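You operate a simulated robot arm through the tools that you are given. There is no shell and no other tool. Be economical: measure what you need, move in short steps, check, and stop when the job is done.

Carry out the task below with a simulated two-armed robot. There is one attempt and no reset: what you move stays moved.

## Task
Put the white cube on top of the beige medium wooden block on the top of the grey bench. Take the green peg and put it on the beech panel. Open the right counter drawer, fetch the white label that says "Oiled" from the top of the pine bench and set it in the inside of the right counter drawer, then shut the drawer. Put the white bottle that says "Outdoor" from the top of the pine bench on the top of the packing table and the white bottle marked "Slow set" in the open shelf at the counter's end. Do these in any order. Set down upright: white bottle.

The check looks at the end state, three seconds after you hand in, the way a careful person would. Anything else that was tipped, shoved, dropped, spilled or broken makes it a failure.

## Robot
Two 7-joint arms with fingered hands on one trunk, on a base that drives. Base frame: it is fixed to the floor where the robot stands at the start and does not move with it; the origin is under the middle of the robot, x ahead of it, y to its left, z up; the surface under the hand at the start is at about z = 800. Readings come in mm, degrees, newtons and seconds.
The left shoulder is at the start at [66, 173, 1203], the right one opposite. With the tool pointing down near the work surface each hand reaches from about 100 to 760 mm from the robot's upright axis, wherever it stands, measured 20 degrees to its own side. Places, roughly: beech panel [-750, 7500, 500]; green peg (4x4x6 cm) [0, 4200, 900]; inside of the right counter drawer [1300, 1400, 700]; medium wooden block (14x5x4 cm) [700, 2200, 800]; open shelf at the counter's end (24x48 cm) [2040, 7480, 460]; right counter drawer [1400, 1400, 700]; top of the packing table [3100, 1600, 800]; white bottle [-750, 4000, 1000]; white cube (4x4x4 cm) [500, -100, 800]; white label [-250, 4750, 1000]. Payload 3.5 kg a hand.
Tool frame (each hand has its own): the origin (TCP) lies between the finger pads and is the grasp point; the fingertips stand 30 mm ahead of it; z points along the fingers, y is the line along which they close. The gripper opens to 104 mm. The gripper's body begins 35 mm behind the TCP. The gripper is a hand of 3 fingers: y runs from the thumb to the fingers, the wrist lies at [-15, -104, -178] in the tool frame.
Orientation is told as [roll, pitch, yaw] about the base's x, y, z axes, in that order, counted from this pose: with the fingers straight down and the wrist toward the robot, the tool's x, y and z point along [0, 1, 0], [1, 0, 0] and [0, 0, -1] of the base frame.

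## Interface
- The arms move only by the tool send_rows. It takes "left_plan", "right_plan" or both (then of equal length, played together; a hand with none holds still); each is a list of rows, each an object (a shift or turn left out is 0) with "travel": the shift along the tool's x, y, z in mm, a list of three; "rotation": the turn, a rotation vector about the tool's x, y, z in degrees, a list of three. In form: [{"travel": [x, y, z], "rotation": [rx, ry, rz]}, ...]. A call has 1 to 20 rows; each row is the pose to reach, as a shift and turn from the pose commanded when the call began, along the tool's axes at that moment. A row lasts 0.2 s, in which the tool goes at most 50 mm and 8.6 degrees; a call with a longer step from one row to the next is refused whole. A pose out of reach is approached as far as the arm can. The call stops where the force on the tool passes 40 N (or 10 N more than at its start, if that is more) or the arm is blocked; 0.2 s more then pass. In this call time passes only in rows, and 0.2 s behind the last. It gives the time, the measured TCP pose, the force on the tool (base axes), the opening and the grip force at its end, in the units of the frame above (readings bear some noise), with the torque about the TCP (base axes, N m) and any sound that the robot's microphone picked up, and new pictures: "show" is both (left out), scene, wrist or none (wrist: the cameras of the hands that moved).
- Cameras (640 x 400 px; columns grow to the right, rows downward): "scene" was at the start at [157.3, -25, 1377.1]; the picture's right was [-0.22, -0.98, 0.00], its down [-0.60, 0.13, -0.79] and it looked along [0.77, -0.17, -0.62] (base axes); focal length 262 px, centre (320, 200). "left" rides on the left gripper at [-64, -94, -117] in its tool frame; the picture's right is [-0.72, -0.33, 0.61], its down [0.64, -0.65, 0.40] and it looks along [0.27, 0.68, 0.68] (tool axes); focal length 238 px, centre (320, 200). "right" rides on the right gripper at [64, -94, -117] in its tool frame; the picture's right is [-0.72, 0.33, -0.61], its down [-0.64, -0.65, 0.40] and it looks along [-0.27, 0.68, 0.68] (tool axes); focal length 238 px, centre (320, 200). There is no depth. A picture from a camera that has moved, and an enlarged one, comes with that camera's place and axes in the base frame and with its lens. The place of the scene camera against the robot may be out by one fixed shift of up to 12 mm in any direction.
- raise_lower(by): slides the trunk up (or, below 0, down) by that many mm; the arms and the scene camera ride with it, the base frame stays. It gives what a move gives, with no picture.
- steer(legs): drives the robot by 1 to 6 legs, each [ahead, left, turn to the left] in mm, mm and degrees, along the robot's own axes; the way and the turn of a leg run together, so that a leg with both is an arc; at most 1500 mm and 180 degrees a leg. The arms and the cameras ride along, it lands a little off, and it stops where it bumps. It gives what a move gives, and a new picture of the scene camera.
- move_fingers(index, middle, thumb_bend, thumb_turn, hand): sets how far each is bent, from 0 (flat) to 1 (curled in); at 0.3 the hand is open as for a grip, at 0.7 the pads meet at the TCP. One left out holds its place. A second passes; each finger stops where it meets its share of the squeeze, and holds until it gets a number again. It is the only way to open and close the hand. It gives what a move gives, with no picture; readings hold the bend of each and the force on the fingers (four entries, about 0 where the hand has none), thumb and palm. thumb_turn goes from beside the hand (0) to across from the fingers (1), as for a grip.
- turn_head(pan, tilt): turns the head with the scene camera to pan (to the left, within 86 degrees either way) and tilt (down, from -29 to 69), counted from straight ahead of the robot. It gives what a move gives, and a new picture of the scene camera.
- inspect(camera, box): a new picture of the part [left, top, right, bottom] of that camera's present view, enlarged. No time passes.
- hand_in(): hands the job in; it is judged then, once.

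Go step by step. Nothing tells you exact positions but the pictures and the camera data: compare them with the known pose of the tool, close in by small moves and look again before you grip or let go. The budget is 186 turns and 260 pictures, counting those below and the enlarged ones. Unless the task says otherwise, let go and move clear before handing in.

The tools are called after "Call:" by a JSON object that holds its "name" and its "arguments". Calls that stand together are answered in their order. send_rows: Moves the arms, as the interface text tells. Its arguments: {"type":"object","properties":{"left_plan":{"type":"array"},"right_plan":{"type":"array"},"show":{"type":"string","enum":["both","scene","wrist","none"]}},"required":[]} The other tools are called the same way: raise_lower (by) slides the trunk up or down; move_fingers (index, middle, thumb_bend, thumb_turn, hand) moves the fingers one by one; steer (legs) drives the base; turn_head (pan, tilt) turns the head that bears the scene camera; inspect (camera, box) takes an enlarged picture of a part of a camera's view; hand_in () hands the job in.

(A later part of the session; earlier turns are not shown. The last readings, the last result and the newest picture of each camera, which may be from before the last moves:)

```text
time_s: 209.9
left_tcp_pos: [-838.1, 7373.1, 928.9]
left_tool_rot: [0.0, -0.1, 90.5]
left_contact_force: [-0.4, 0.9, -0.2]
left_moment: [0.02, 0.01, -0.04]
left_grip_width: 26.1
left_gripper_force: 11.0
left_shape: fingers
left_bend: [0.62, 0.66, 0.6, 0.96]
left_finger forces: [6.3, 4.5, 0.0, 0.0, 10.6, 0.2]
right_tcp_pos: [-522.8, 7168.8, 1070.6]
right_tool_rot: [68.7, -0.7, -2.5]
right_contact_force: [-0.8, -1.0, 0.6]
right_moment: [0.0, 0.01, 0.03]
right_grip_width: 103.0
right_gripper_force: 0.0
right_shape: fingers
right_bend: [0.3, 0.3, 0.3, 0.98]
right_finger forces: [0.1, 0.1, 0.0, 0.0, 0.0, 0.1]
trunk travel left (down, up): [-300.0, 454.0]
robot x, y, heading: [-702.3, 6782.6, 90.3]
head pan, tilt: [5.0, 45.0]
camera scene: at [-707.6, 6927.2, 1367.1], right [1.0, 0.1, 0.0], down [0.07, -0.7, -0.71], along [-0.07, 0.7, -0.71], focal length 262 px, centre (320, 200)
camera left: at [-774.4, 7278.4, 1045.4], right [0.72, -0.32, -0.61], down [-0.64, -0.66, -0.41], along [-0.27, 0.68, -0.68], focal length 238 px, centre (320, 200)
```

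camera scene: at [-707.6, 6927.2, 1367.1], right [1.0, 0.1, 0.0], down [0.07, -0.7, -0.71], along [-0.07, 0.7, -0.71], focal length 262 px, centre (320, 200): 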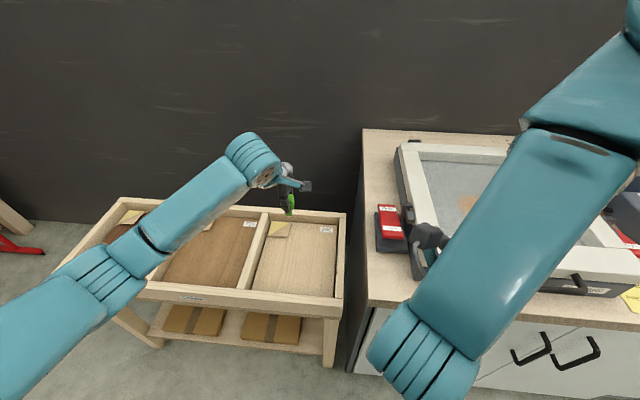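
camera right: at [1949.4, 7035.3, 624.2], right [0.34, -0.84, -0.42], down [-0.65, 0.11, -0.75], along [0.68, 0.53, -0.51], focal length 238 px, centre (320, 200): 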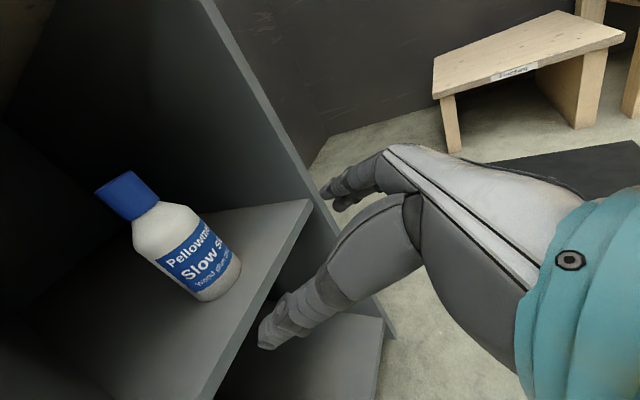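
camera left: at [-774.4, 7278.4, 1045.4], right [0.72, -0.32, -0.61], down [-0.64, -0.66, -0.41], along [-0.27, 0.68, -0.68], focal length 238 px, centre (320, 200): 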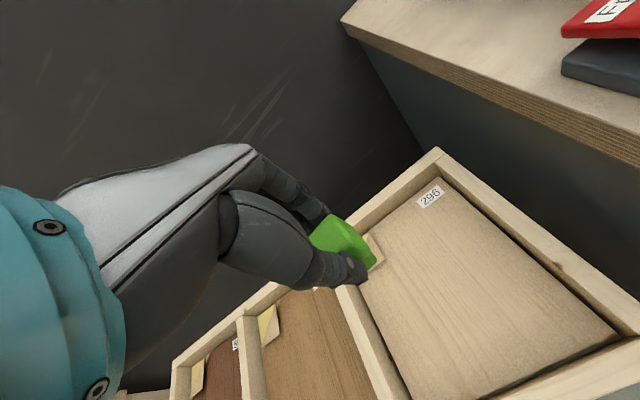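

Panel spans about x -934…-709, y 7251…7520; the peg is over its middle. Lowering to ~25 mm above.

Call:
{"name": "send_rows", "arguments": {"left_plan": [{"travel": [0, 0, 45]}, {"travel": [0, 0, 90]}, {"travel": [0, 0, 135]}, {"travel": [0, 0, 180]}, {"travel": [0, 0, 215]}], "show": "both"}}

```text
time_s: 211.1
left_tcp_pos: [-839.9, 7372.7, 716.5]
left_tool_rot: [0.0, 0.0, 90.5]
left_contact_force: [0.3, 0.2, -0.7]
left_moment: [0.0, 0.0, 0.02]
left_grip_width: 25.9
left_gripper_force: 10.4
left_shape: fingers
left_bend: [0.62, 0.66, 0.6, 0.96]
left_finger forces: [6.2, 4.3, 0.1, 0.0, 10.5, 0.0]
right_tcp_pos: [-523.6, 7169.4, 1071.1]
right_tool_rot: [68.5, -0.7, -2.6]
right_contact_force: [-0.3, -0.3, -0.4]
right_moment: [0.01, -0.02, 0.01]
right_grip_width: 103.1
right_gripper_force: 0.1
right_shape: fingers
right_bend: [0.3, 0.3, 0.3, 0.98]
right_finger forces: [0.0, 0.0, 0.0, 0.0, 0.0, 0.0]
trunk travel left (down, up): [-300.0, 454.0]
robot x, y, heading: [-700.0, 6782.0, 91.0]
head pan, tilt: [5.0, 45.0]
camera scene: at [-707.4, 6927.3, 1367.1], right [1.0, 0.1, 0.0], down [0.07, -0.7, -0.71], along [-0.07, 0.7, -0.71], focal length 262 px, centre (320, 200)
camera left: at [-774.5, 7279.1, 832.5], right [0.72, -0.32, -0.61], down [-0.64, -0.66, -0.4], along [-0.27, 0.68, -0.68], focal length 238 px, centre (320, 200)
```

scene: 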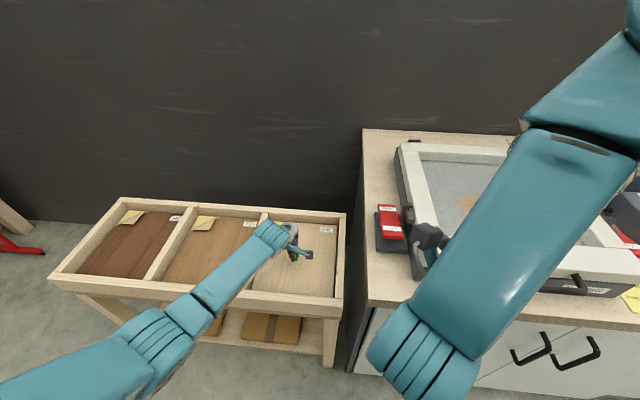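
left: 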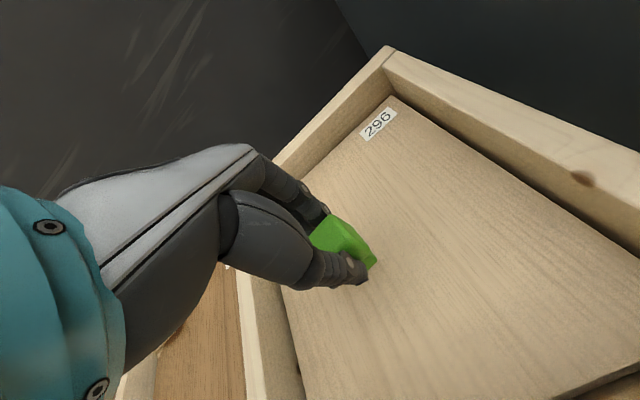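

Call:
{"name": "send_rows", "arguments": {"left_plan": [{"travel": [0, 0, 20]}, {"travel": [0, 0, 36]}], "show": "wrist"}}

Call:
{"name": "send_rows", "arguments": {"left_plan": [{"travel": [0, 0, 4]}, {"travel": [0, 0, 8]}], "show": "none"}}

```text
time_s: 211.7
left_tcp_pos: [-839.6, 7373.8, 684.5]
left_tool_rot: [-0.1, -0.3, 90.4]
left_contact_force: [-0.5, 0.3, 10.2]
left_moment: [0.0, 0.0, 0.03]
left_grip_width: 23.7
left_gripper_force: 9.2
left_shape: fingers
left_bend: [0.64, 0.67, 0.62, 0.96]
left_finger forces: [6.2, 3.5, 0.1, 0.0, 9.9, 0.0]
right_tcp_pos: [-523.2, 7168.6, 1070.3]
right_tool_rot: [68.5, -0.7, -2.3]
right_contact_force: [-0.9, 0.3, -0.3]
right_moment: [0.02, -0.01, -0.03]
right_grip_width: 103.1
right_gripper_force: 0.1
right_shape: fingers
right_bend: [0.3, 0.3, 0.3, 0.98]
right_finger forces: [0.0, 0.0, 0.0, 0.1, 0.1, 0.0]
trunk travel left (down, up): [-300.0, 454.0]
robot x, y, heading: [-703.2, 6778.4, 90.7]
head pan, tilt: [5.0, 45.0]
camera left: at [-774.9, 7279.3, 799.7], right [0.72, -0.32, -0.61], down [-0.64, -0.66, -0.41], along [-0.27, 0.69, -0.68], focal length 238 px, centre (320, 200)
```

left: 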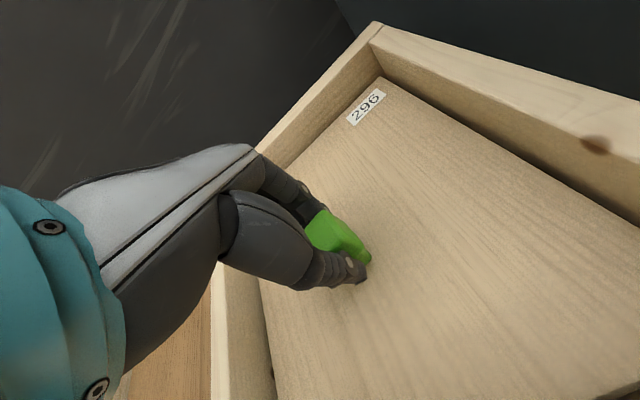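

```text
time_s: 212.3
left_tcp_pos: [-840.8, 7373.1, 674.6]
left_tool_rot: [0.0, 0.0, 90.5]
left_contact_force: [-1.1, 0.2, 3.2]
left_moment: [-0.06, 0.0, 0.02]
left_grip_width: 17.4
left_gripper_force: 6.1
left_shape: fingers
left_bend: [0.64, 0.69, 0.65, 0.97]
left_finger forces: [4.8, 1.4, 0.0, 0.0, 6.3, 0.0]
right_tcp_pos: [-523.5, 7169.2, 1070.5]
right_tool_rot: [68.6, -0.7, -2.4]
right_contact_force: [-0.5, 0.0, 0.0]
right_moment: [0.0, 0.0, 0.02]
right_grip_width: 102.8
right_gripper_force: 0.0
right_shape: fingers
right_bend: [0.3, 0.3, 0.3, 0.98]
right_finger forces: [0.0, 0.0, 0.0, 0.1, 0.0, 0.0]
trunk travel left (down, up): [-300.0, 454.0]
robot x, y, heading: [-700.4, 6785.8, 90.6]
head pan, tilt: [5.0, 45.0]
```

Contact was made and the peg is slipping a bit in the grip. Checking before release.

Call:
{"name": "inspect", "arguments": {"camera": "left", "box": [220, 150, 460, 330]}}

```text
2.22 times, centred on (340, 240) of left
camera zoom: at [-775.9, 7279.6, 790.0], right [0.72, -0.32, -0.61], down [-0.64, -0.66, -0.4], along [-0.27, 0.68, -0.68], focal length 530 px, centre (276, 111)
```

zoom: 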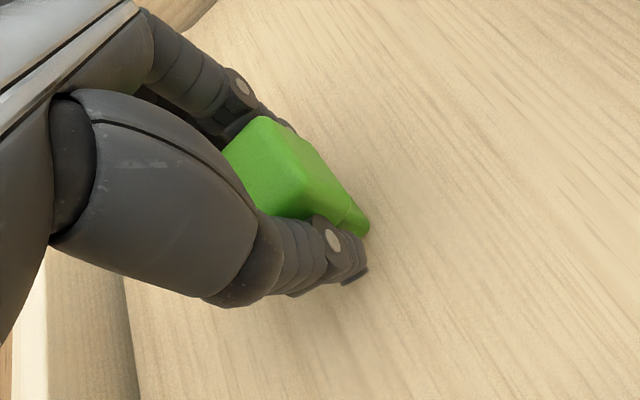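

Call:
{"name": "move_fingers", "arguments": {"hand": "left", "index": 0.58, "middle": 0.62, "thumb_bend": 0.58}}

Call:
{"name": "inspect", "arguments": {"camera": "left", "box": [220, 150, 460, 330]}}

```text
time_s: 213.3
left_tcp_pos: [-841.6, 7375.1, 674.2]
left_tool_rot: [0.0, 0.1, 90.6]
left_contact_force: [0.7, -0.1, -0.7]
left_moment: [-0.01, 0.02, 0.02]
left_grip_width: 33.6
left_gripper_force: 0.1
left_shape: fingers
left_bend: [0.57, 0.62, 0.57, 0.97]
left_finger forces: [0.0, 0.1, 0.0, 0.0, 0.0, 0.0]
right_tcp_pos: [-524.3, 7169.5, 1070.5]
right_tool_rot: [68.5, -0.6, -2.5]
right_contact_force: [0.3, -0.2, -0.8]
right_moment: [0.0, 0.0, 0.0]
right_grip_width: 103.0
right_gripper_force: 0.2
right_shape: fingers
right_bend: [0.3, 0.3, 0.3, 0.98]
right_finger forces: [0.0, 0.0, 0.0, 0.0, 0.1, 0.0]
trunk travel left (down, up): [-300.0, 454.0]
robot x, y, heading: [-705.4, 6785.3, 90.1]
head pan, tilt: [5.0, 45.0]
```

```text
2.22 times, centred on (340, 240) of left
camera zoom: at [-775.7, 7279.6, 789.9], right [0.72, -0.32, -0.61], down [-0.64, -0.66, -0.4], along [-0.27, 0.68, -0.68], focal length 530 px, centre (276, 111)
```

zoom: 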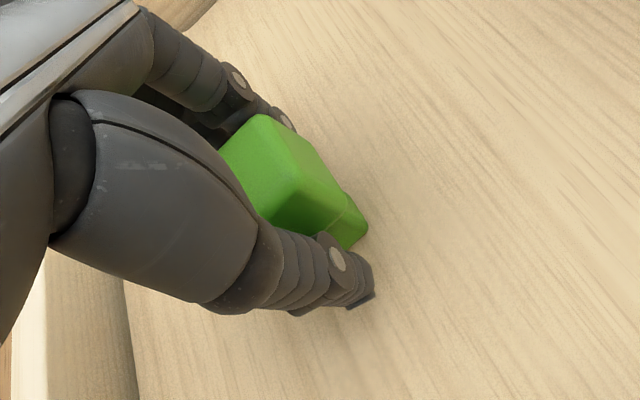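

It is released and appears standing on its tenon. Open wide and raise straight up.

Call:
{"name": "move_fingers", "arguments": {"hand": "left", "index": 0.3, "middle": 0.3, "thumb_bend": 0.3}}

Call:
{"name": "send_rows", "arguments": {"left_plan": [{"travel": [0, 0, -20]}, {"travel": [0, 0, -60]}, {"travel": [0, 0, -105]}, {"travel": [0, 0, -150]}, {"travel": [0, 0, -195]}, {"travel": [0, 0, -240]}, {"travel": [0, -30, -280]}, {"travel": [0, -65, -315]}, {"travel": [0, -100, -350]}, {"travel": [0, -130, -390]}, {"travel": [0, -150, -435]}, {"travel": [0, -160, -480]}], "show": "both"}}

Call:
{"name": "inspect", "arguments": {"camera": "scene", "box": [200, 190, 360, 310]}}

```text
time_s: 214.3
left_tcp_pos: [-839.8, 7374.0, 674.1]
left_tool_rot: [-0.1, 0.0, 90.4]
left_contact_force: [0.5, 0.0, 0.7]
left_moment: [0.02, 0.01, 0.02]
left_grip_width: 102.8
left_gripper_force: 0.0
left_shape: fingers
left_bend: [0.3, 0.3, 0.3, 0.97]
left_finger forces: [0.1, 0.0, 0.1, 0.1, 0.1, 0.1]
right_tcp_pos: [-524.2, 7169.5, 1070.4]
right_tool_rot: [68.6, -0.7, -2.5]
right_contact_force: [-0.5, -0.4, 0.6]
right_moment: [0.01, 0.03, 0.02]
right_grip_width: 102.9
right_gripper_force: 0.1
right_shape: fingers
right_bend: [0.3, 0.3, 0.3, 0.98]
right_finger forces: [0.0, 0.0, 0.0, 0.0, 0.0, 0.0]
trunk travel left (down, up): [-300.0, 454.0]
robot x, y, heading: [-701.2, 6782.5, 90.6]
head pan, tilt: [5.0, 45.0]
```

```text
time_s: 216.9
left_tcp_pos: [-837.2, 7293.7, 1056.0]
left_tool_rot: [1.0, -0.2, 91.0]
left_contact_force: [-0.4, 0.9, -0.6]
left_moment: [-0.03, 0.02, -0.03]
left_grip_width: 103.1
left_gripper_force: 0.0
left_shape: fingers
left_bend: [0.3, 0.3, 0.3, 0.98]
left_finger forces: [0.1, 0.1, 0.0, 0.0, 0.1, 0.1]
left hand out of reach, approached as far as the arm can: row 10, 11, 12
right_tcp_pos: [-522.4, 7169.8, 1069.6]
right_tool_rot: [68.5, -0.7, -2.4]
right_contact_force: [0.5, 0.0, -0.6]
right_moment: [0.01, 0.01, -0.01]
right_grip_width: 103.2
right_gripper_force: 0.0
right_shape: fingers
right_bend: [0.3, 0.3, 0.3, 0.98]
right_finger forces: [0.1, 0.1, 0.0, 0.0, 0.0, 0.0]
trunk travel left (down, up): [-300.0, 454.0]
robot x, y, heading: [-702.5, 6786.4, 90.4]
head pan, tilt: [5.0, 45.0]
camera scene: at [-706.8, 6927.8, 1367.0], right [1.0, 0.1, 0.0], down [0.07, -0.7, -0.71], along [-0.07, 0.7, -0.71], focal length 262 px, centre (320, 200)
camera left: at [-769.6, 7199.6, 1168.5], right [0.71, -0.31, -0.63], down [-0.63, -0.66, -0.4], along [-0.29, 0.68, -0.67], focal length 238 px, centre (320, 200)
```

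scene: 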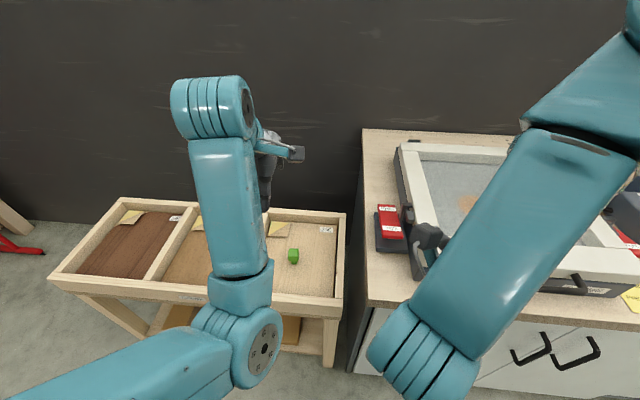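
left: 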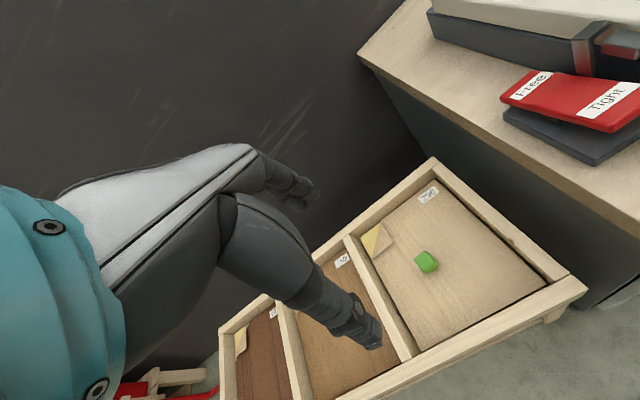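

```text
3.33 times, centred on (280, 250) of scene
camera zoom: at [-706.8, 6927.8, 1367.0], right [1.0, 0.1, 0.0], down [0.07, -0.7, -0.71], along [-0.07, 0.7, -0.71], focal length 873 px, centre (453, 33)
```

zoom: 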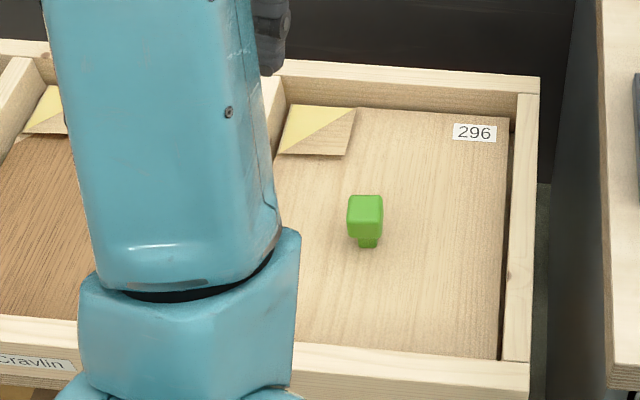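

The peg stands on panel 296. Now to the pine bench for the "Oiled" label: back off, go round to its right side.

Call:
{"name": "steer", "arguments": {"legs": [[-500, 0, 0], [0, -1500, 0], [0, 0, 90], [0, 1300, 0], [0, 300, 0]]}}

Call:
{"name": "turn_head", "arguments": {"pan": 0, "tilt": 40}}

```text
time_s: 238.5
left_tcp_pos: [320.4, 4548.5, 1057.4]
left_tool_rot: [0.7, -0.7, -178.6]
left_contact_force: [0.7, -0.2, 0.4]
left_moment: [0.02, 0.0, -0.03]
left_grip_width: 103.1
left_gripper_force: 0.0
left_shape: fingers
left_bend: [0.3, 0.3, 0.3, 0.98]
left_finger forces: [0.0, 0.1, 0.0, 0.1, 0.0, 0.0]
right_tcp_pos: [442.5, 4862.1, 1069.5]
right_tool_rot: [68.5, -0.7, 88.0]
right_contact_force: [-0.2, 0.2, -0.6]
right_moment: [-0.02, -0.01, -0.02]
right_grip_width: 102.8
right_gripper_force: 0.0
right_shape: fingers
right_bend: [0.3, 0.3, 0.3, 0.98]
right_finger forces: [0.0, 0.0, 0.0, 0.0, 0.1, 0.0]
trunk travel left (down, up): [-300.0, 454.0]
robot x, y, heading: [831.9, 4685.6, -179.2]
head pan, tilt: [5.0, 45.0]
camera scene: at [684.4, 4669.6, 1367.1], right [-0.1, 0.99, 0.0], down [0.7, 0.07, -0.71], along [-0.7, -0.07, -0.71], focal length 262 px, centre (320, 200)
```

scene: 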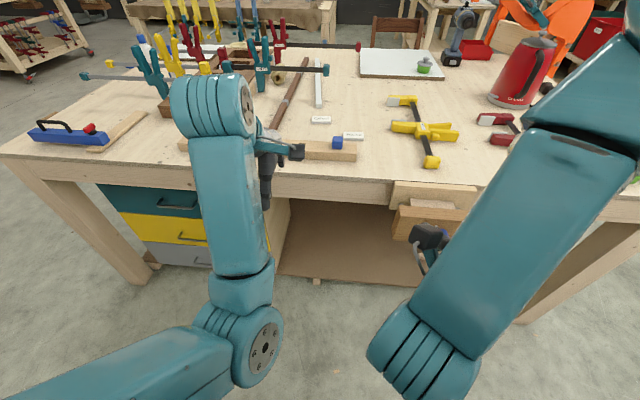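

```text
time_s: 239.2
left_tcp_pos: [321.3, 4548.3, 1057.4]
left_tool_rot: [0.9, -0.7, -178.6]
left_contact_force: [0.6, -0.4, 0.5]
left_moment: [-0.03, 0.01, 0.0]
left_grip_width: 102.9
left_gripper_force: 0.0
left_shape: fingers
left_bend: [0.3, 0.3, 0.3, 0.98]
left_finger forces: [0.0, 0.0, 0.0, 0.1, 0.0, 0.0]
right_tcp_pos: [443.1, 4862.8, 1070.6]
right_tool_rot: [68.6, -0.7, 87.9]
right_contact_force: [-0.4, 0.1, 0.1]
right_moment: [0.01, 0.0, 0.03]
right_grip_width: 103.2
right_gripper_force: 0.0
right_shape: fingers
right_bend: [0.3, 0.3, 0.3, 0.98]
right_finger forces: [0.1, 0.1, 0.0, 0.0, 0.0, 0.1]
trunk travel left (down, up): [-300.0, 454.0]
robot x, y, heading: [830.8, 4685.0, -179.2]
head pan, tilt: [0.0, 40.0]
camera scene: at [680.3, 4677.4, 1374.3], right [-0.02, 1.0, 0.0], down [0.64, 0.01, -0.77], along [-0.77, -0.01, -0.64], focal length 262 px, centre (320, 200)
```

scene: 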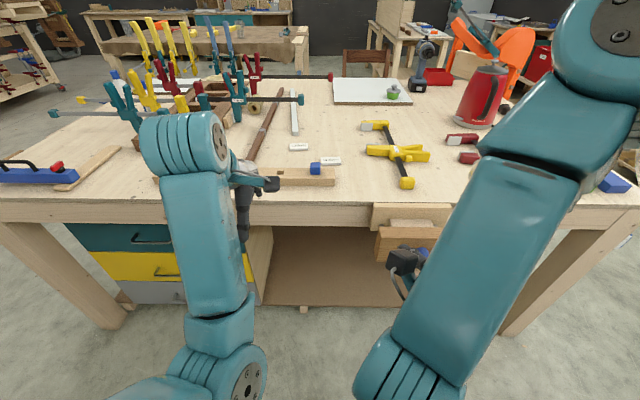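

Two tags visible; I'll read them.

Call:
{"name": "inspect", "arguments": {"camera": "scene", "box": [260, 120, 380, 195]}}

Call:
{"name": "send_rows", "arguments": {"right_plan": [{"rotation": [0, -8.5, 0]}, {"rotation": [0, -17, 0]}, {"rotation": [0, -25.5, 0]}, {"rotation": [0, -34, 0]}, {"rotation": [0, -42.5, 0]}, {"rotation": [0, -51, 0]}, {"rotation": [0, -59.5, 0]}, {"rotation": [0, -68.5, 0]}], "show": "none"}}

```text
5.33 times, centred on (320, 158) of scene
camera zoom: at [680.3, 4677.4, 1374.3], right [-0.02, 1.0, 0.0], down [0.64, 0.01, -0.77], along [-0.77, -0.01, -0.64], focal length 1396 px, centre (320, 427)
```

zoom: 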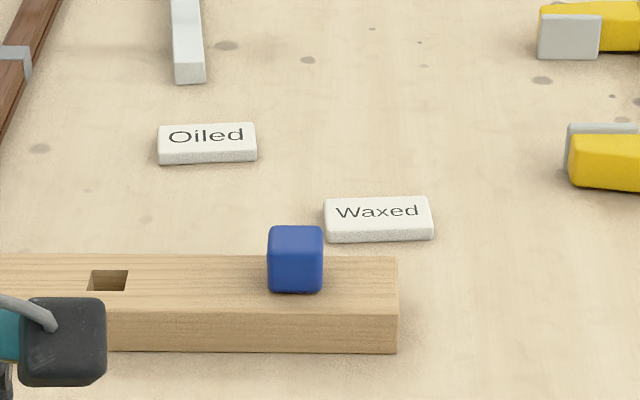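

```text
refused: row 8 steps farther than a row can; nothing moved
```

"Oiled" is the farther-left tag at about [-227,4574], long side along y. I'll use the right hand: rotate it back to pointing down, and shift the base to y≈4430.

Call:
{"name": "send_rows", "arguments": {"right_plan": [{"rotation": [0, -8.5, 0]}, {"rotation": [0, -17, 0]}, {"rotation": [0, -25.5, 0]}, {"rotation": [0, -34, 0]}, {"rotation": [0, -42.5, 0]}, {"rotation": [0, -51, 0]}, {"rotation": [0, -59.5, 0]}, {"rotation": [0, -68, 0]}], "show": "none"}}

Call:
{"name": "send_rows", "arguments": {"right_plan": [{"travel": [10, 0, -10], "rotation": [0, 0, -8.5]}, {"travel": [20, 0, -20], "rotation": [0, 0, -17]}, {"travel": [30, 0, -30], "rotation": [0, 0, -25.5]}, {"travel": [40, 0, -40], "rotation": [0, 0, -34]}, {"travel": [50, 0, -50], "rotation": [0, 0, -42.5]}, {"travel": [60, 0, -60], "rotation": [0, 0, -51]}, {"travel": [70, 0, -70], "rotation": [0, 0, -59.5]}, {"travel": [70, 0, -80], "rotation": [0, 0, -68]}, {"travel": [70, 0, -90], "rotation": [0, 0, -76.5]}, {"travel": [70, 0, -100], "rotation": [0, 0, -85]}, {"travel": [70, 0, -100], "rotation": [0, 0, -91]}], "show": "none"}}

Call:
{"name": "steer", "arguments": {"legs": [[0, 255, -1], [370, 0, 0]]}}

```text
time_s: 241.0
left_tcp_pos: [320.5, 4549.2, 1056.9]
left_tool_rot: [0.9, -0.7, -178.6]
left_contact_force: [0.6, 0.4, 0.2]
left_moment: [-0.03, -0.05, 0.02]
left_grip_width: 103.1
left_gripper_force: 0.1
left_shape: fingers
left_bend: [0.3, 0.3, 0.3, 0.98]
left_finger forces: [0.0, 0.0, 0.0, 0.0, 0.1, 0.1]
right_tcp_pos: [443.1, 4863.3, 1070.8]
right_tool_rot: [0.3, -0.6, 88.0]
right_contact_force: [-0.3, -0.7, -0.3]
right_moment: [0.01, -0.02, 0.03]
right_grip_width: 102.9
right_gripper_force: 0.0
right_shape: fingers
right_bend: [0.3, 0.3, 0.3, 0.98]
right_finger forces: [0.0, 0.0, 0.0, 0.0, 0.0, 0.0]
trunk travel left (down, up): [-300.0, 454.0]
robot x, y, heading: [830.0, 4681.6, -179.2]
head pan, tilt: [0.0, 40.0]
```

```text
time_s: 243.4
left_tcp_pos: [320.7, 4547.8, 1058.0]
left_tool_rot: [0.9, -0.6, -178.5]
left_contact_force: [-0.6, -0.4, -0.4]
left_moment: [0.0, -0.01, -0.03]
left_grip_width: 102.6
left_gripper_force: 0.0
left_shape: fingers
left_bend: [0.3, 0.3, 0.3, 0.98]
left_finger forces: [0.0, 0.0, 0.0, 0.0, 0.0, 0.0]
right_tcp_pos: [374.1, 4864.2, 1172.3]
right_tool_rot: [-0.7, -0.7, 179.3]
right_contact_force: [0.6, -0.1, 0.3]
right_moment: [0.02, 0.01, 0.05]
right_grip_width: 102.8
right_gripper_force: 0.1
right_shape: fingers
right_bend: [0.3, 0.3, 0.3, 0.98]
right_finger forces: [0.0, 0.0, 0.0, 0.0, 0.0, 0.1]
trunk travel left (down, up): [-300.0, 454.0]
robot x, y, heading: [832.8, 4684.1, -179.2]
head pan, tilt: [0.0, 40.0]
```

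```text
time_s: 247.2
left_tcp_pos: [-48.9, 4310.9, 1055.8]
left_tool_rot: [0.9, -0.6, -179.5]
left_contact_force: [0.4, -0.3, -0.5]
left_moment: [0.01, -0.01, -0.03]
left_grip_width: 103.3
left_gripper_force: 0.0
left_shape: fingers
left_bend: [0.3, 0.3, 0.3, 0.98]
left_finger forces: [0.0, 0.1, 0.0, 0.1, 0.0, 0.0]
right_tcp_pos: [9.3, 4625.2, 1170.2]
right_tool_rot: [-0.8, -0.5, 177.9]
right_contact_force: [-0.6, -0.1, -0.8]
right_moment: [-0.02, -0.04, 0.0]
right_grip_width: 103.0
right_gripper_force: 0.1
right_shape: fingers
right_bend: [0.3, 0.3, 0.3, 0.98]
right_finger forces: [0.1, 0.0, 0.0, 0.0, 0.0, 0.1]
trunk travel left (down, up): [-300.0, 454.0]
robot x, y, heading: [464.0, 4438.7, 179.9]
head pan, tilt: [0.0, 40.0]
camera scene: at [312.6, 4433.4, 1374.3], right [0.0, 1.0, 0.0], down [0.64, 0.0, -0.77], along [-0.77, 0.0, -0.64], focal length 262 px, centre (320, 200)
```

scene: 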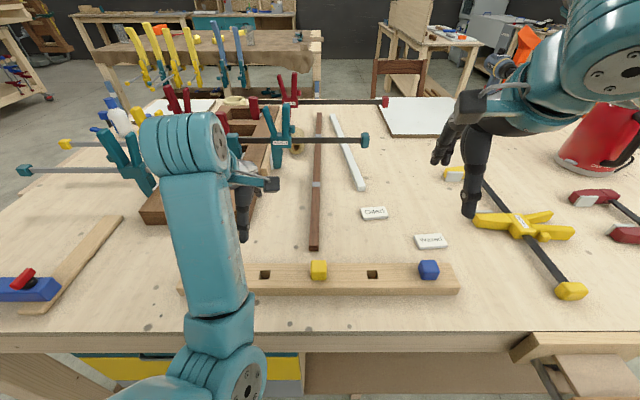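

Oiled tag ≈ [-215,4575]. Moving the right hand above it.

Call:
{"name": "send_rows", "arguments": {"right_plan": [{"travel": [10, 45, 0]}, {"travel": [20, 90, 0]}, {"travel": [35, 135, 5]}, {"travel": [50, 180, 15]}, {"travel": [58, 222, 30]}, {"travel": [58, 222, 75]}, {"travel": [58, 222, 120]}, {"travel": [58, 222, 165]}, {"travel": [58, 222, 190]}], "show": "both"}}

Call:
{"name": "inspect", "arguments": {"camera": "right", "box": [160, 180, 400, 400]}}

Call:
{"name": "inspect", "arguments": {"camera": "scene", "box": [310, 160, 470, 270]}}

```text
time_s: 249.2
left_tcp_pos: [-49.4, 4311.1, 1057.9]
left_tool_rot: [0.9, -0.6, -179.5]
left_contact_force: [0.5, 0.2, 0.5]
left_moment: [0.03, -0.01, -0.02]
left_grip_width: 102.9
left_gripper_force: 0.0
left_shape: fingers
left_bend: [0.3, 0.3, 0.3, 0.98]
left_finger forces: [0.0, 0.1, 0.0, 0.0, 0.0, 0.0]
right_tcp_pos: [-215.6, 4579.9, 983.8]
right_tool_rot: [-0.6, -0.4, 177.9]
right_contact_force: [0.8, 0.2, 0.4]
right_moment: [0.05, -0.01, 0.01]
right_grip_width: 102.7
right_gripper_force: 0.0
right_shape: fingers
right_bend: [0.3, 0.3, 0.3, 0.98]
right_finger forces: [0.0, 0.1, 0.1, 0.1, 0.0, 0.0]
trunk travel left (down, up): [-300.0, 454.0]
robot x, y, heading: [464.6, 4441.4, 179.7]
head pan, tilt: [0.0, 40.0]
camera scene: at [313.2, 4433.3, 1374.3], right [0.0, 1.0, 0.0], down [0.64, 0.0, -0.77], along [-0.77, 0.0, -0.64], focal length 262 px, centre (320, 200)
camera right: at [-123.2, 4510.7, 1099.7], right [-0.29, 0.72, 0.63], down [0.67, 0.62, -0.4], along [-0.68, 0.3, -0.67], focal length 238 px, centre (320, 200)
```

scene: 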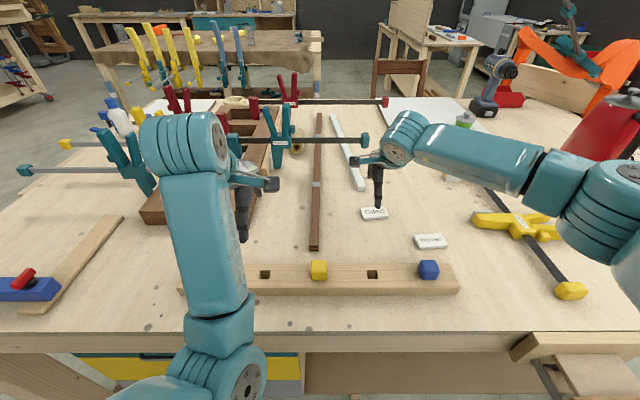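
right: 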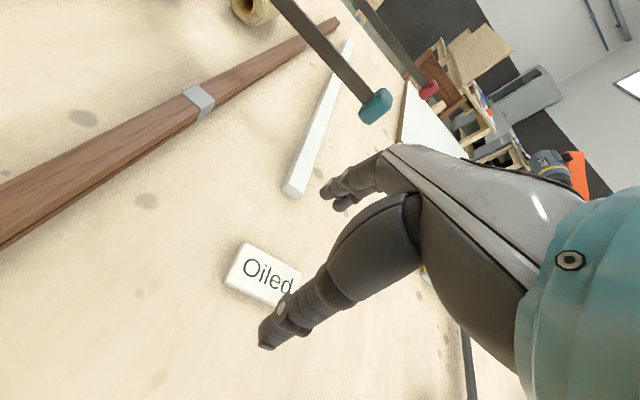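

```text
1.82 times, centred on (280, 290) of right
camera zoom: at [-123.2, 4510.7, 1099.7], right [-0.29, 0.72, 0.63], down [0.67, 0.62, -0.4], along [-0.68, 0.3, -0.67], focal length 433 px, centre (393, 36)
```

zoom: 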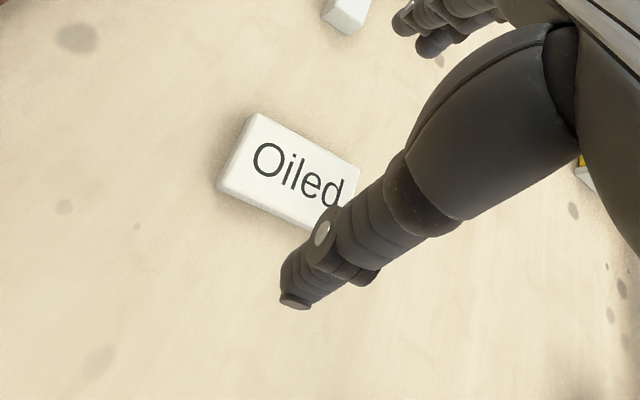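

```text
3.64 times, centred on (390, 215) of scene
camera zoom: at [313.2, 4433.3, 1374.3], right [0.0, 1.0, 0.0], down [0.64, 0.0, -0.77], along [-0.77, 0.0, -0.64], focal length 952 px, centre (66, 146)
```

zoom: 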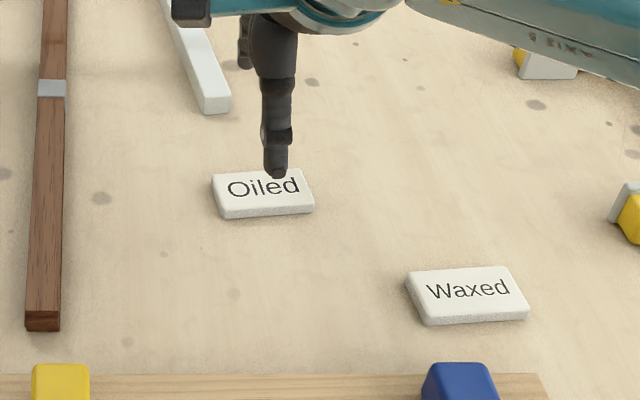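

Tile centre ≈ [-216,4588], rotated ~+8°, ~68×40 mm. Align and lower, with fingers half closed.

Call:
{"name": "send_rows", "arguments": {"right_plan": [{"travel": [-5, 0, 20], "rotation": [0, 0, -4.5]}, {"travel": [-9, 0, 45], "rotation": [0, 0, -9]}], "show": "none"}}

Call:
{"name": "move_fingers", "arguments": {"hand": "right", "index": 0.44, "middle": 0.44, "thumb_bend": 0.44}}

Call:
{"name": "inspect", "arguments": {"camera": "right", "box": [200, 140, 440, 360]}}

```text
time_s: 249.8
left_tcp_pos: [-48.1, 4310.8, 1056.7]
left_tool_rot: [0.9, -0.7, -179.6]
left_contact_force: [-0.2, -1.3, -0.3]
left_moment: [-0.03, -0.02, -0.01]
left_grip_width: 102.9
left_gripper_force: 0.1
left_shape: fingers
left_bend: [0.3, 0.3, 0.3, 0.98]
left_finger forces: [0.0, 0.1, 0.0, 0.1, 0.0, 0.1]
right_tcp_pos: [-216.0, 4588.4, 938.1]
right_tool_rot: [-0.7, -0.3, -173.1]
right_contact_force: [-0.3, 0.8, 0.0]
right_moment: [0.05, -0.04, 0.0]
right_grip_width: 103.0
right_gripper_force: 0.0
right_shape: fingers
right_bend: [0.3, 0.3, 0.3, 0.98]
right_finger forces: [0.0, 0.1, 0.1, 0.0, 0.0, 0.1]
trunk travel left (down, up): [-300.0, 454.0]
robot x, y, heading: [460.3, 4440.4, 180.0]
head pan, tilt: [0.0, 40.0]
```

```text
time_s: 250.8
left_tcp_pos: [-48.8, 4310.8, 1058.7]
left_tool_rot: [1.0, -0.7, -179.5]
left_contact_force: [0.2, 0.5, 0.4]
left_moment: [-0.03, 0.0, 0.03]
left_grip_width: 103.0
left_gripper_force: 0.0
left_shape: fingers
left_bend: [0.3, 0.3, 0.3, 0.98]
left_finger forces: [0.0, 0.0, 0.0, 0.0, 0.1, 0.0]
right_tcp_pos: [-214.8, 4589.2, 940.0]
right_tool_rot: [-0.8, -0.5, -173.0]
right_contact_force: [-0.1, -0.8, 0.1]
right_moment: [0.04, -0.02, 0.02]
right_grip_width: 68.2
right_gripper_force: 0.1
right_shape: fingers
right_bend: [0.44, 0.44, 0.44, 0.98]
right_finger forces: [0.1, 0.0, 0.0, 0.1, 0.0, 0.1]
trunk travel left (down, up): [-300.0, 454.0]
robot x, y, heading: [463.6, 4437.9, 179.9]
head pan, tilt: [0.0, 40.0]
```

```text
1.82 times, centred on (320, 250) of right
camera zoom: at [-114.0, 4535.4, 1054.7], right [-0.4, 0.67, 0.63], down [0.57, 0.72, -0.4], along [-0.72, 0.19, -0.67], focal length 433 px, centre (320, 109)
```

zoom: 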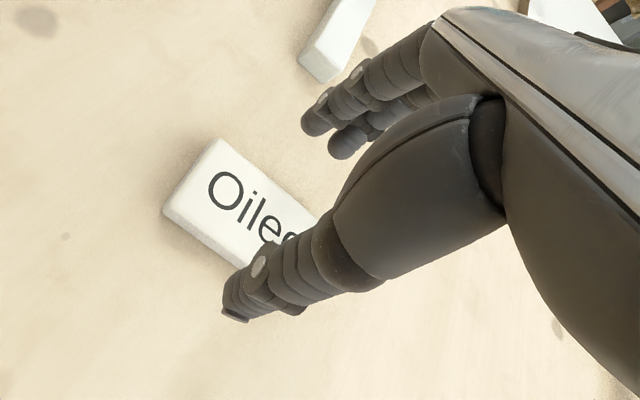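

Call:
{"name": "send_rows", "arguments": {"right_plan": [{"travel": [5, 0, 15]}, {"travel": [5, 0, 28]}], "show": "none"}}

Call:
{"name": "send_rows", "arguments": {"right_plan": [{"travel": [0, 0, 3]}, {"travel": [0, 0, 6]}], "show": "wrist"}}

```text
time_s: 251.4
left_tcp_pos: [-48.1, 4310.7, 1057.0]
left_tool_rot: [0.9, -0.7, -179.6]
left_contact_force: [0.0, 0.3, 0.8]
left_moment: [0.04, -0.02, -0.01]
left_grip_width: 103.2
left_gripper_force: 0.0
left_shape: fingers
left_bend: [0.3, 0.3, 0.3, 0.98]
left_finger forces: [0.0, 0.0, 0.0, 0.0, 0.0, 0.0]
right_tcp_pos: [-215.1, 4583.9, 913.2]
right_tool_rot: [-0.8, -0.7, -173.0]
right_contact_force: [-0.7, 1.2, 7.6]
right_moment: [0.05, 0.33, -0.02]
right_grip_width: 68.1
right_gripper_force: 4.1
right_shape: fingers
right_bend: [0.44, 0.43, 0.44, 0.98]
right_finger forces: [0.0, 7.7, 0.0, 0.1, 0.0, 0.0]
trunk travel left (down, up): [-300.0, 454.0]
robot x, y, heading: [461.4, 4440.6, 180.0]
head pan, tilt: [0.0, 40.0]
```

```text
time_s: 252.0
left_tcp_pos: [-46.3, 4310.3, 1060.0]
left_tool_rot: [0.9, -0.9, -179.6]
left_contact_force: [0.1, 0.0, -0.5]
left_moment: [0.0, -0.01, -0.03]
left_grip_width: 103.1
left_gripper_force: 0.0
left_shape: fingers
left_bend: [0.3, 0.3, 0.3, 0.98]
left_finger forces: [0.1, 0.0, 0.1, 0.1, 0.0, 0.0]
right_tcp_pos: [-215.6, 4582.4, 911.7]
right_tool_rot: [-0.7, -1.2, -173.2]
right_contact_force: [-3.8, 1.7, 34.7]
right_moment: [0.15, -0.02, -0.08]
right_grip_width: 68.6
right_gripper_force: 17.5
right_shape: fingers
right_bend: [0.44, 0.42, 0.44, 0.98]
right_finger forces: [0.1, 17.0, 0.1, 0.0, 17.2, 0.0]
trunk travel left (down, up): [-300.0, 454.0]
robot x, y, heading: [463.0, 4436.7, 179.8]
head pan, tilt: [0.0, 40.0]
camera right: at [-112.5, 4530.3, 1026.9], right [-0.4, 0.67, 0.63], down [0.56, 0.72, -0.41], along [-0.73, 0.19, -0.66], focal length 238 px, centre (320, 200)
```

right: 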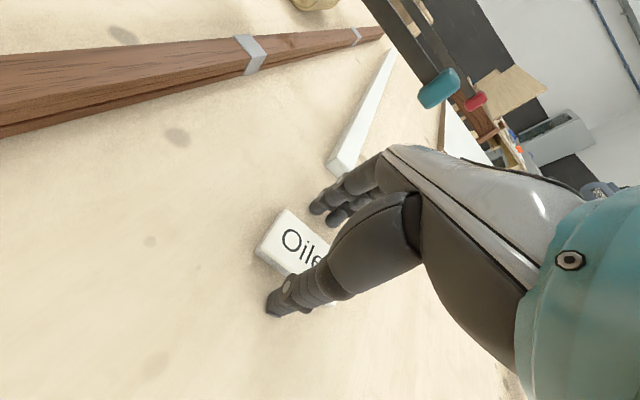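

Fingertips touch the table at TCP 912. Raise 3 mm and close on the tile.

Call:
{"name": "send_rows", "arguments": {"right_plan": [{"travel": [0, 0, -5]}], "show": "none"}}

Call:
{"name": "move_fingers", "arguments": {"hand": "right", "index": 0.7, "middle": 0.7, "thumb_bend": 0.7}}

Call:
{"name": "inspect", "arguments": {"camera": "right", "box": [200, 140, 440, 360]}}

```text
time_s: 252.4
left_tcp_pos: [-47.6, 4309.7, 1057.5]
left_tool_rot: [0.9, -0.8, -179.5]
left_contact_force: [-0.4, -0.5, -0.7]
left_moment: [-0.02, -0.02, -0.01]
left_grip_width: 103.0
left_gripper_force: 0.0
left_shape: fingers
left_bend: [0.3, 0.3, 0.3, 0.98]
left_finger forces: [0.1, 0.0, 0.0, 0.0, 0.0, 0.0]
right_tcp_pos: [-215.6, 4583.2, 912.6]
right_tool_rot: [-0.8, -0.8, -173.1]
right_contact_force: [-2.1, 0.8, 21.4]
right_moment: [0.1, 0.95, -0.08]
right_grip_width: 67.5
right_gripper_force: 10.7
right_shape: fingers
right_bend: [0.44, 0.41, 0.44, 0.98]
right_finger forces: [0.2, 20.7, 0.1, 0.1, 1.0, 0.1]
trunk travel left (down, up): [-300.0, 454.0]
robot x, y, heading: [464.5, 4437.2, 180.1]
head pan, tilt: [0.0, 40.0]
```

```text
time_s: 253.4
left_tcp_pos: [-47.3, 4310.7, 1058.7]
left_tool_rot: [0.8, -0.8, -179.6]
left_contact_force: [-0.1, 0.2, -0.4]
left_moment: [-0.04, -0.01, 0.0]
left_grip_width: 103.0
left_gripper_force: 0.1
left_shape: fingers
left_bend: [0.3, 0.3, 0.3, 0.98]
left_finger forces: [0.0, 0.0, 0.0, 0.0, 0.1, 0.0]
right_tcp_pos: [-216.6, 4582.0, 913.2]
right_tool_rot: [-0.7, -0.9, -173.1]
right_contact_force: [-8.0, -2.7, 24.0]
right_moment: [-0.01, 1.25, 0.08]
right_grip_width: 34.8
right_gripper_force: 22.4
right_shape: fingers
right_bend: [0.57, 0.45, 0.59, 0.97]
right_finger forces: [10.3, 23.6, 0.0, 0.0, 10.4, 0.0]
trunk travel left (down, up): [-300.0, 454.0]
robot x, y, heading: [463.3, 4440.9, 180.1]
head pan, tilt: [0.0, 40.0]
```

```text
1.82 times, centred on (320, 250) of right
camera zoom: at [-113.7, 4529.7, 1029.1], right [-0.4, 0.67, 0.63], down [0.56, 0.72, -0.41], along [-0.72, 0.19, -0.66], focal length 433 px, centre (320, 109)
```

zoom: 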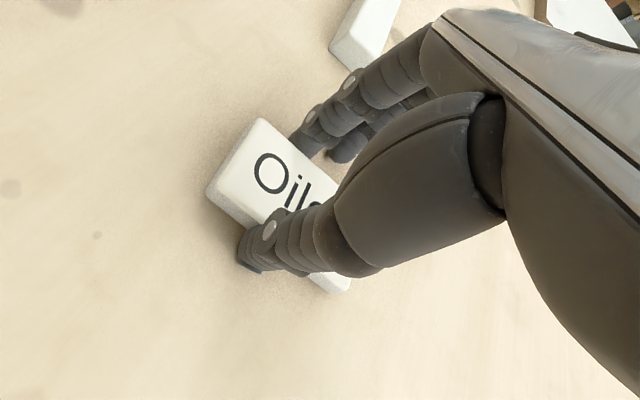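

The middle finger snagged on the table. Raise 6 mm and command it again.

Call:
{"name": "send_rows", "arguments": {"right_plan": [{"travel": [0, 0, -3]}, {"travel": [0, 0, -6]}], "show": "none"}}

Call:
{"name": "move_fingers", "arguments": {"hand": "right", "index": 0.7, "middle": 0.7, "thumb_bend": 0.7}}

Call:
{"name": "inspect", "arguments": {"camera": "right", "box": [200, 140, 440, 360]}}

```text
time_s: 254.0
left_tcp_pos: [-48.5, 4309.5, 1056.7]
left_tool_rot: [1.0, -0.7, -179.6]
left_contact_force: [-0.1, 0.3, -0.2]
left_moment: [-0.03, -0.02, -0.01]
left_grip_width: 103.0
left_gripper_force: 0.0
left_shape: fingers
left_bend: [0.3, 0.3, 0.3, 0.98]
left_finger forces: [0.0, 0.0, 0.0, 0.1, 0.0, 0.1]
right_tcp_pos: [-213.2, 4583.9, 915.1]
right_tool_rot: [-0.8, -0.3, -173.1]
right_contact_force: [-4.1, -0.9, 10.2]
right_moment: [0.07, 0.47, 0.01]
right_grip_width: 34.7
right_gripper_force: 16.3
right_shape: fingers
right_bend: [0.57, 0.52, 0.59, 0.97]
right_finger forces: [10.3, 11.1, 0.1, 0.0, 10.3, 0.1]
trunk travel left (down, up): [-300.0, 454.0]
robot x, y, heading: [461.6, 4438.2, 180.0]
head pan, tilt: [0.0, 40.0]
```

```text
time_s: 255.0
left_tcp_pos: [-48.7, 4311.0, 1058.0]
left_tool_rot: [1.0, -0.7, -179.6]
left_contact_force: [0.1, -0.7, -0.9]
left_moment: [0.0, 0.0, -0.02]
left_grip_width: 103.0
left_gripper_force: 0.1
left_shape: fingers
left_bend: [0.3, 0.3, 0.3, 0.98]
left_finger forces: [0.0, 0.0, 0.1, 0.0, 0.0, 0.0]
right_tcp_pos: [-214.6, 4584.5, 914.0]
right_tool_rot: [-0.8, -0.2, -173.2]
right_contact_force: [0.3, 0.4, 3.1]
right_moment: [0.01, 0.09, -0.02]
right_grip_width: 34.6
right_gripper_force: 17.1
right_shape: fingers
right_bend: [0.59, 0.63, 0.58, 0.95]
right_finger forces: [8.2, 10.2, 0.0, 0.0, 15.3, 0.0]
trunk travel left (down, up): [-300.0, 454.0]
robot x, y, heading: [467.9, 4438.0, 179.9]
head pan, tilt: [0.0, 40.0]
```

```text
1.82 times, centred on (320, 250) of right
camera zoom: at [-113.2, 4530.7, 1030.4], right [-0.4, 0.67, 0.63], down [0.57, 0.72, -0.4], along [-0.72, 0.19, -0.67], focal length 433 px, centre (320, 109)
```

zoom: 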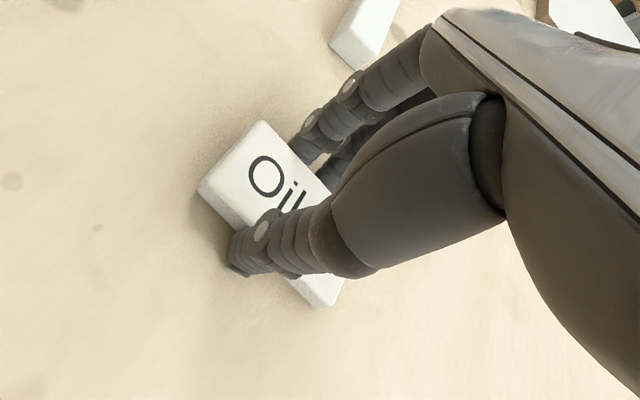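

Both fingers and thumb now hold the tile. Lift and check.

Call:
{"name": "send_rows", "arguments": {"right_plan": [{"travel": [0, 0, -10]}, {"travel": [0, 0, -30]}, {"travel": [0, 0, -70]}, {"travel": [0, 0, -115]}, {"travel": [0, 0, -160]}, {"travel": [0, 0, -200]}], "show": "wrist"}}

```text
time_s: 256.4
left_tcp_pos: [-48.5, 4310.3, 1057.1]
left_tool_rot: [0.9, -0.7, -179.6]
left_contact_force: [0.3, -0.4, 1.2]
left_moment: [-0.01, 0.0, 0.0]
left_grip_width: 103.0
left_gripper_force: 0.1
left_shape: fingers
left_bend: [0.3, 0.3, 0.3, 0.98]
left_finger forces: [0.0, 0.1, 0.1, 0.1, 0.0, 0.0]
right_tcp_pos: [-212.2, 4581.1, 1115.9]
right_tool_rot: [-0.8, -0.5, -173.0]
right_contact_force: [-0.1, -0.1, -0.8]
right_moment: [0.01, -0.01, 0.0]
right_grip_width: 34.3
right_gripper_force: 15.5
right_shape: fingers
right_bend: [0.59, 0.63, 0.58, 0.95]
right_finger forces: [8.2, 7.1, 0.0, 0.0, 15.2, 0.0]
trunk travel left (down, up): [-300.0, 454.0]
robot x, y, heading: [460.0, 4440.4, 179.9]
head pan, tilt: [0.0, 40.0]
camera right: at [-110.5, 4527.9, 1232.3], right [-0.4, 0.67, 0.63], down [0.57, 0.72, -0.4], along [-0.72, 0.19, -0.67], focal length 238 px, centre (320, 200)
```

right: 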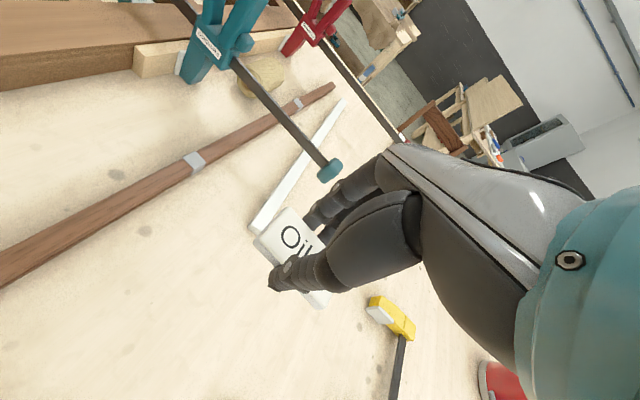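

The label is held. Retract it a bit, then drive round to the bench's front for the "Outdoor" bottle, turning the left hand sideways.

Call:
{"name": "send_rows", "arguments": {"right_plan": [{"travel": [0, -45, -10]}, {"travel": [0, -90, -20]}, {"travel": [0, -135, -30]}, {"travel": [0, -180, -40]}, {"travel": [0, -220, -50]}], "show": "none"}}

Call:
{"name": "steer", "arguments": {"legs": [[-380, 0, 0], [0, 1480, 0], [0, 0, -90], [0, 1200, 0]]}}

Call:
{"name": "turn_head", "arguments": {"pan": 10, "tilt": 35}}

```text
time_s: 257.6
left_tcp_pos: [-48.5, 4311.1, 1056.4]
left_tool_rot: [0.9, -0.7, -179.7]
left_contact_force: [-0.1, -0.3, -0.5]
left_moment: [-0.01, 0.02, 0.01]
left_grip_width: 103.1
left_gripper_force: 0.0
left_shape: fingers
left_bend: [0.3, 0.3, 0.3, 0.98]
left_finger forces: [0.0, 0.0, 0.0, 0.1, 0.0, 0.0]
right_tcp_pos: [6.4, 4607.5, 1165.1]
right_tool_rot: [-0.8, -0.5, -173.2]
right_contact_force: [0.1, 0.7, -0.8]
right_moment: [0.0, 0.0, 0.02]
right_grip_width: 34.2
right_gripper_force: 16.3
right_shape: fingers
right_bend: [0.6, 0.63, 0.58, 0.95]
right_finger forces: [8.2, 7.1, 0.0, 0.0, 15.3, 0.0]
trunk travel left (down, up): [-300.0, 454.0]
robot x, y, heading: [464.7, 4439.3, 179.7]
head pan, tilt: [0.0, 40.0]
```

```text
time_s: 276.3
left_tcp_pos: [-497.9, 3440.9, 1057.5]
left_tool_rot: [0.8, -0.7, 91.6]
left_contact_force: [0.4, 0.2, 0.3]
left_moment: [-0.01, 0.0, 0.0]
left_grip_width: 102.9
left_gripper_force: 0.0
left_shape: fingers
left_bend: [0.3, 0.3, 0.3, 0.98]
left_finger forces: [0.1, 0.0, 0.0, 0.1, 0.0, 0.1]
right_tcp_pos: [-200.6, 3391.9, 1162.1]
right_tool_rot: [-0.7, -0.5, 98.1]
right_contact_force: [-1.3, 0.6, -1.4]
right_moment: [0.04, -0.01, -0.01]
right_grip_width: 34.2
right_gripper_force: 14.8
right_shape: fingers
right_bend: [0.6, 0.63, 0.58, 0.95]
right_finger forces: [8.0, 6.7, 0.0, 0.0, 14.9, 0.0]
trunk travel left (down, up): [-300.0, 454.0]
robot x, y, heading: [-358.1, 2932.9, 91.3]
head pan, tilt: [0.0, 40.0]
camera scene: at [-357.5, 3079.1, 1374.3], right [1.0, 0.02, 0.0], down [0.01, -0.64, -0.77], along [-0.01, 0.77, -0.64], focal length 262 px, centre (320, 200)
```

scene: 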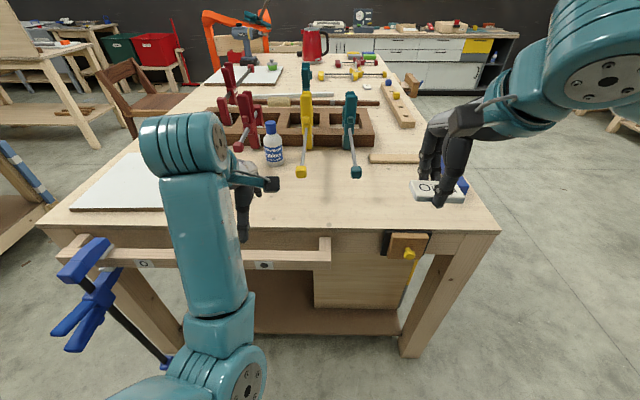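

```text
time_s: 277.1
left_tcp_pos: [-496.2, 3440.6, 1057.1]
left_tool_rot: [1.0, -0.8, 91.5]
left_contact_force: [0.6, -0.5, 0.0]
left_moment: [-0.01, -0.02, 0.0]
left_grip_width: 103.0
left_gripper_force: 0.0
left_shape: fingers
left_bend: [0.3, 0.3, 0.3, 0.98]
left_finger forces: [0.0, 0.1, 0.0, 0.1, 0.1, 0.0]
right_tcp_pos: [-201.2, 3391.5, 1162.8]
right_tool_rot: [-0.9, -0.4, 97.9]
right_contact_force: [-0.5, 0.9, 0.1]
right_moment: [0.02, -0.02, 0.0]
right_grip_width: 34.0
right_gripper_force: 15.0
right_shape: fingers
right_bend: [0.6, 0.63, 0.58, 0.95]
right_finger forces: [8.0, 6.8, 0.0, 0.0, 14.7, 0.1]
trunk travel left (down, up): [-300.0, 454.0]
robot x, y, heading: [-356.1, 2931.6, 91.3]
head pan, tilt: [10.0, 35.0]
camera scene: at [-372.5, 3080.5, 1381.9], right [0.98, 0.19, 0.0], down [0.11, -0.56, -0.82], along [-0.16, 0.8, -0.57], focal length 262 px, centre (320, 200)
```

scene: 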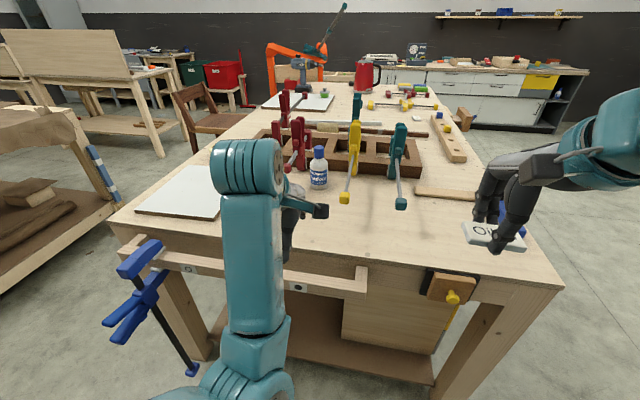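

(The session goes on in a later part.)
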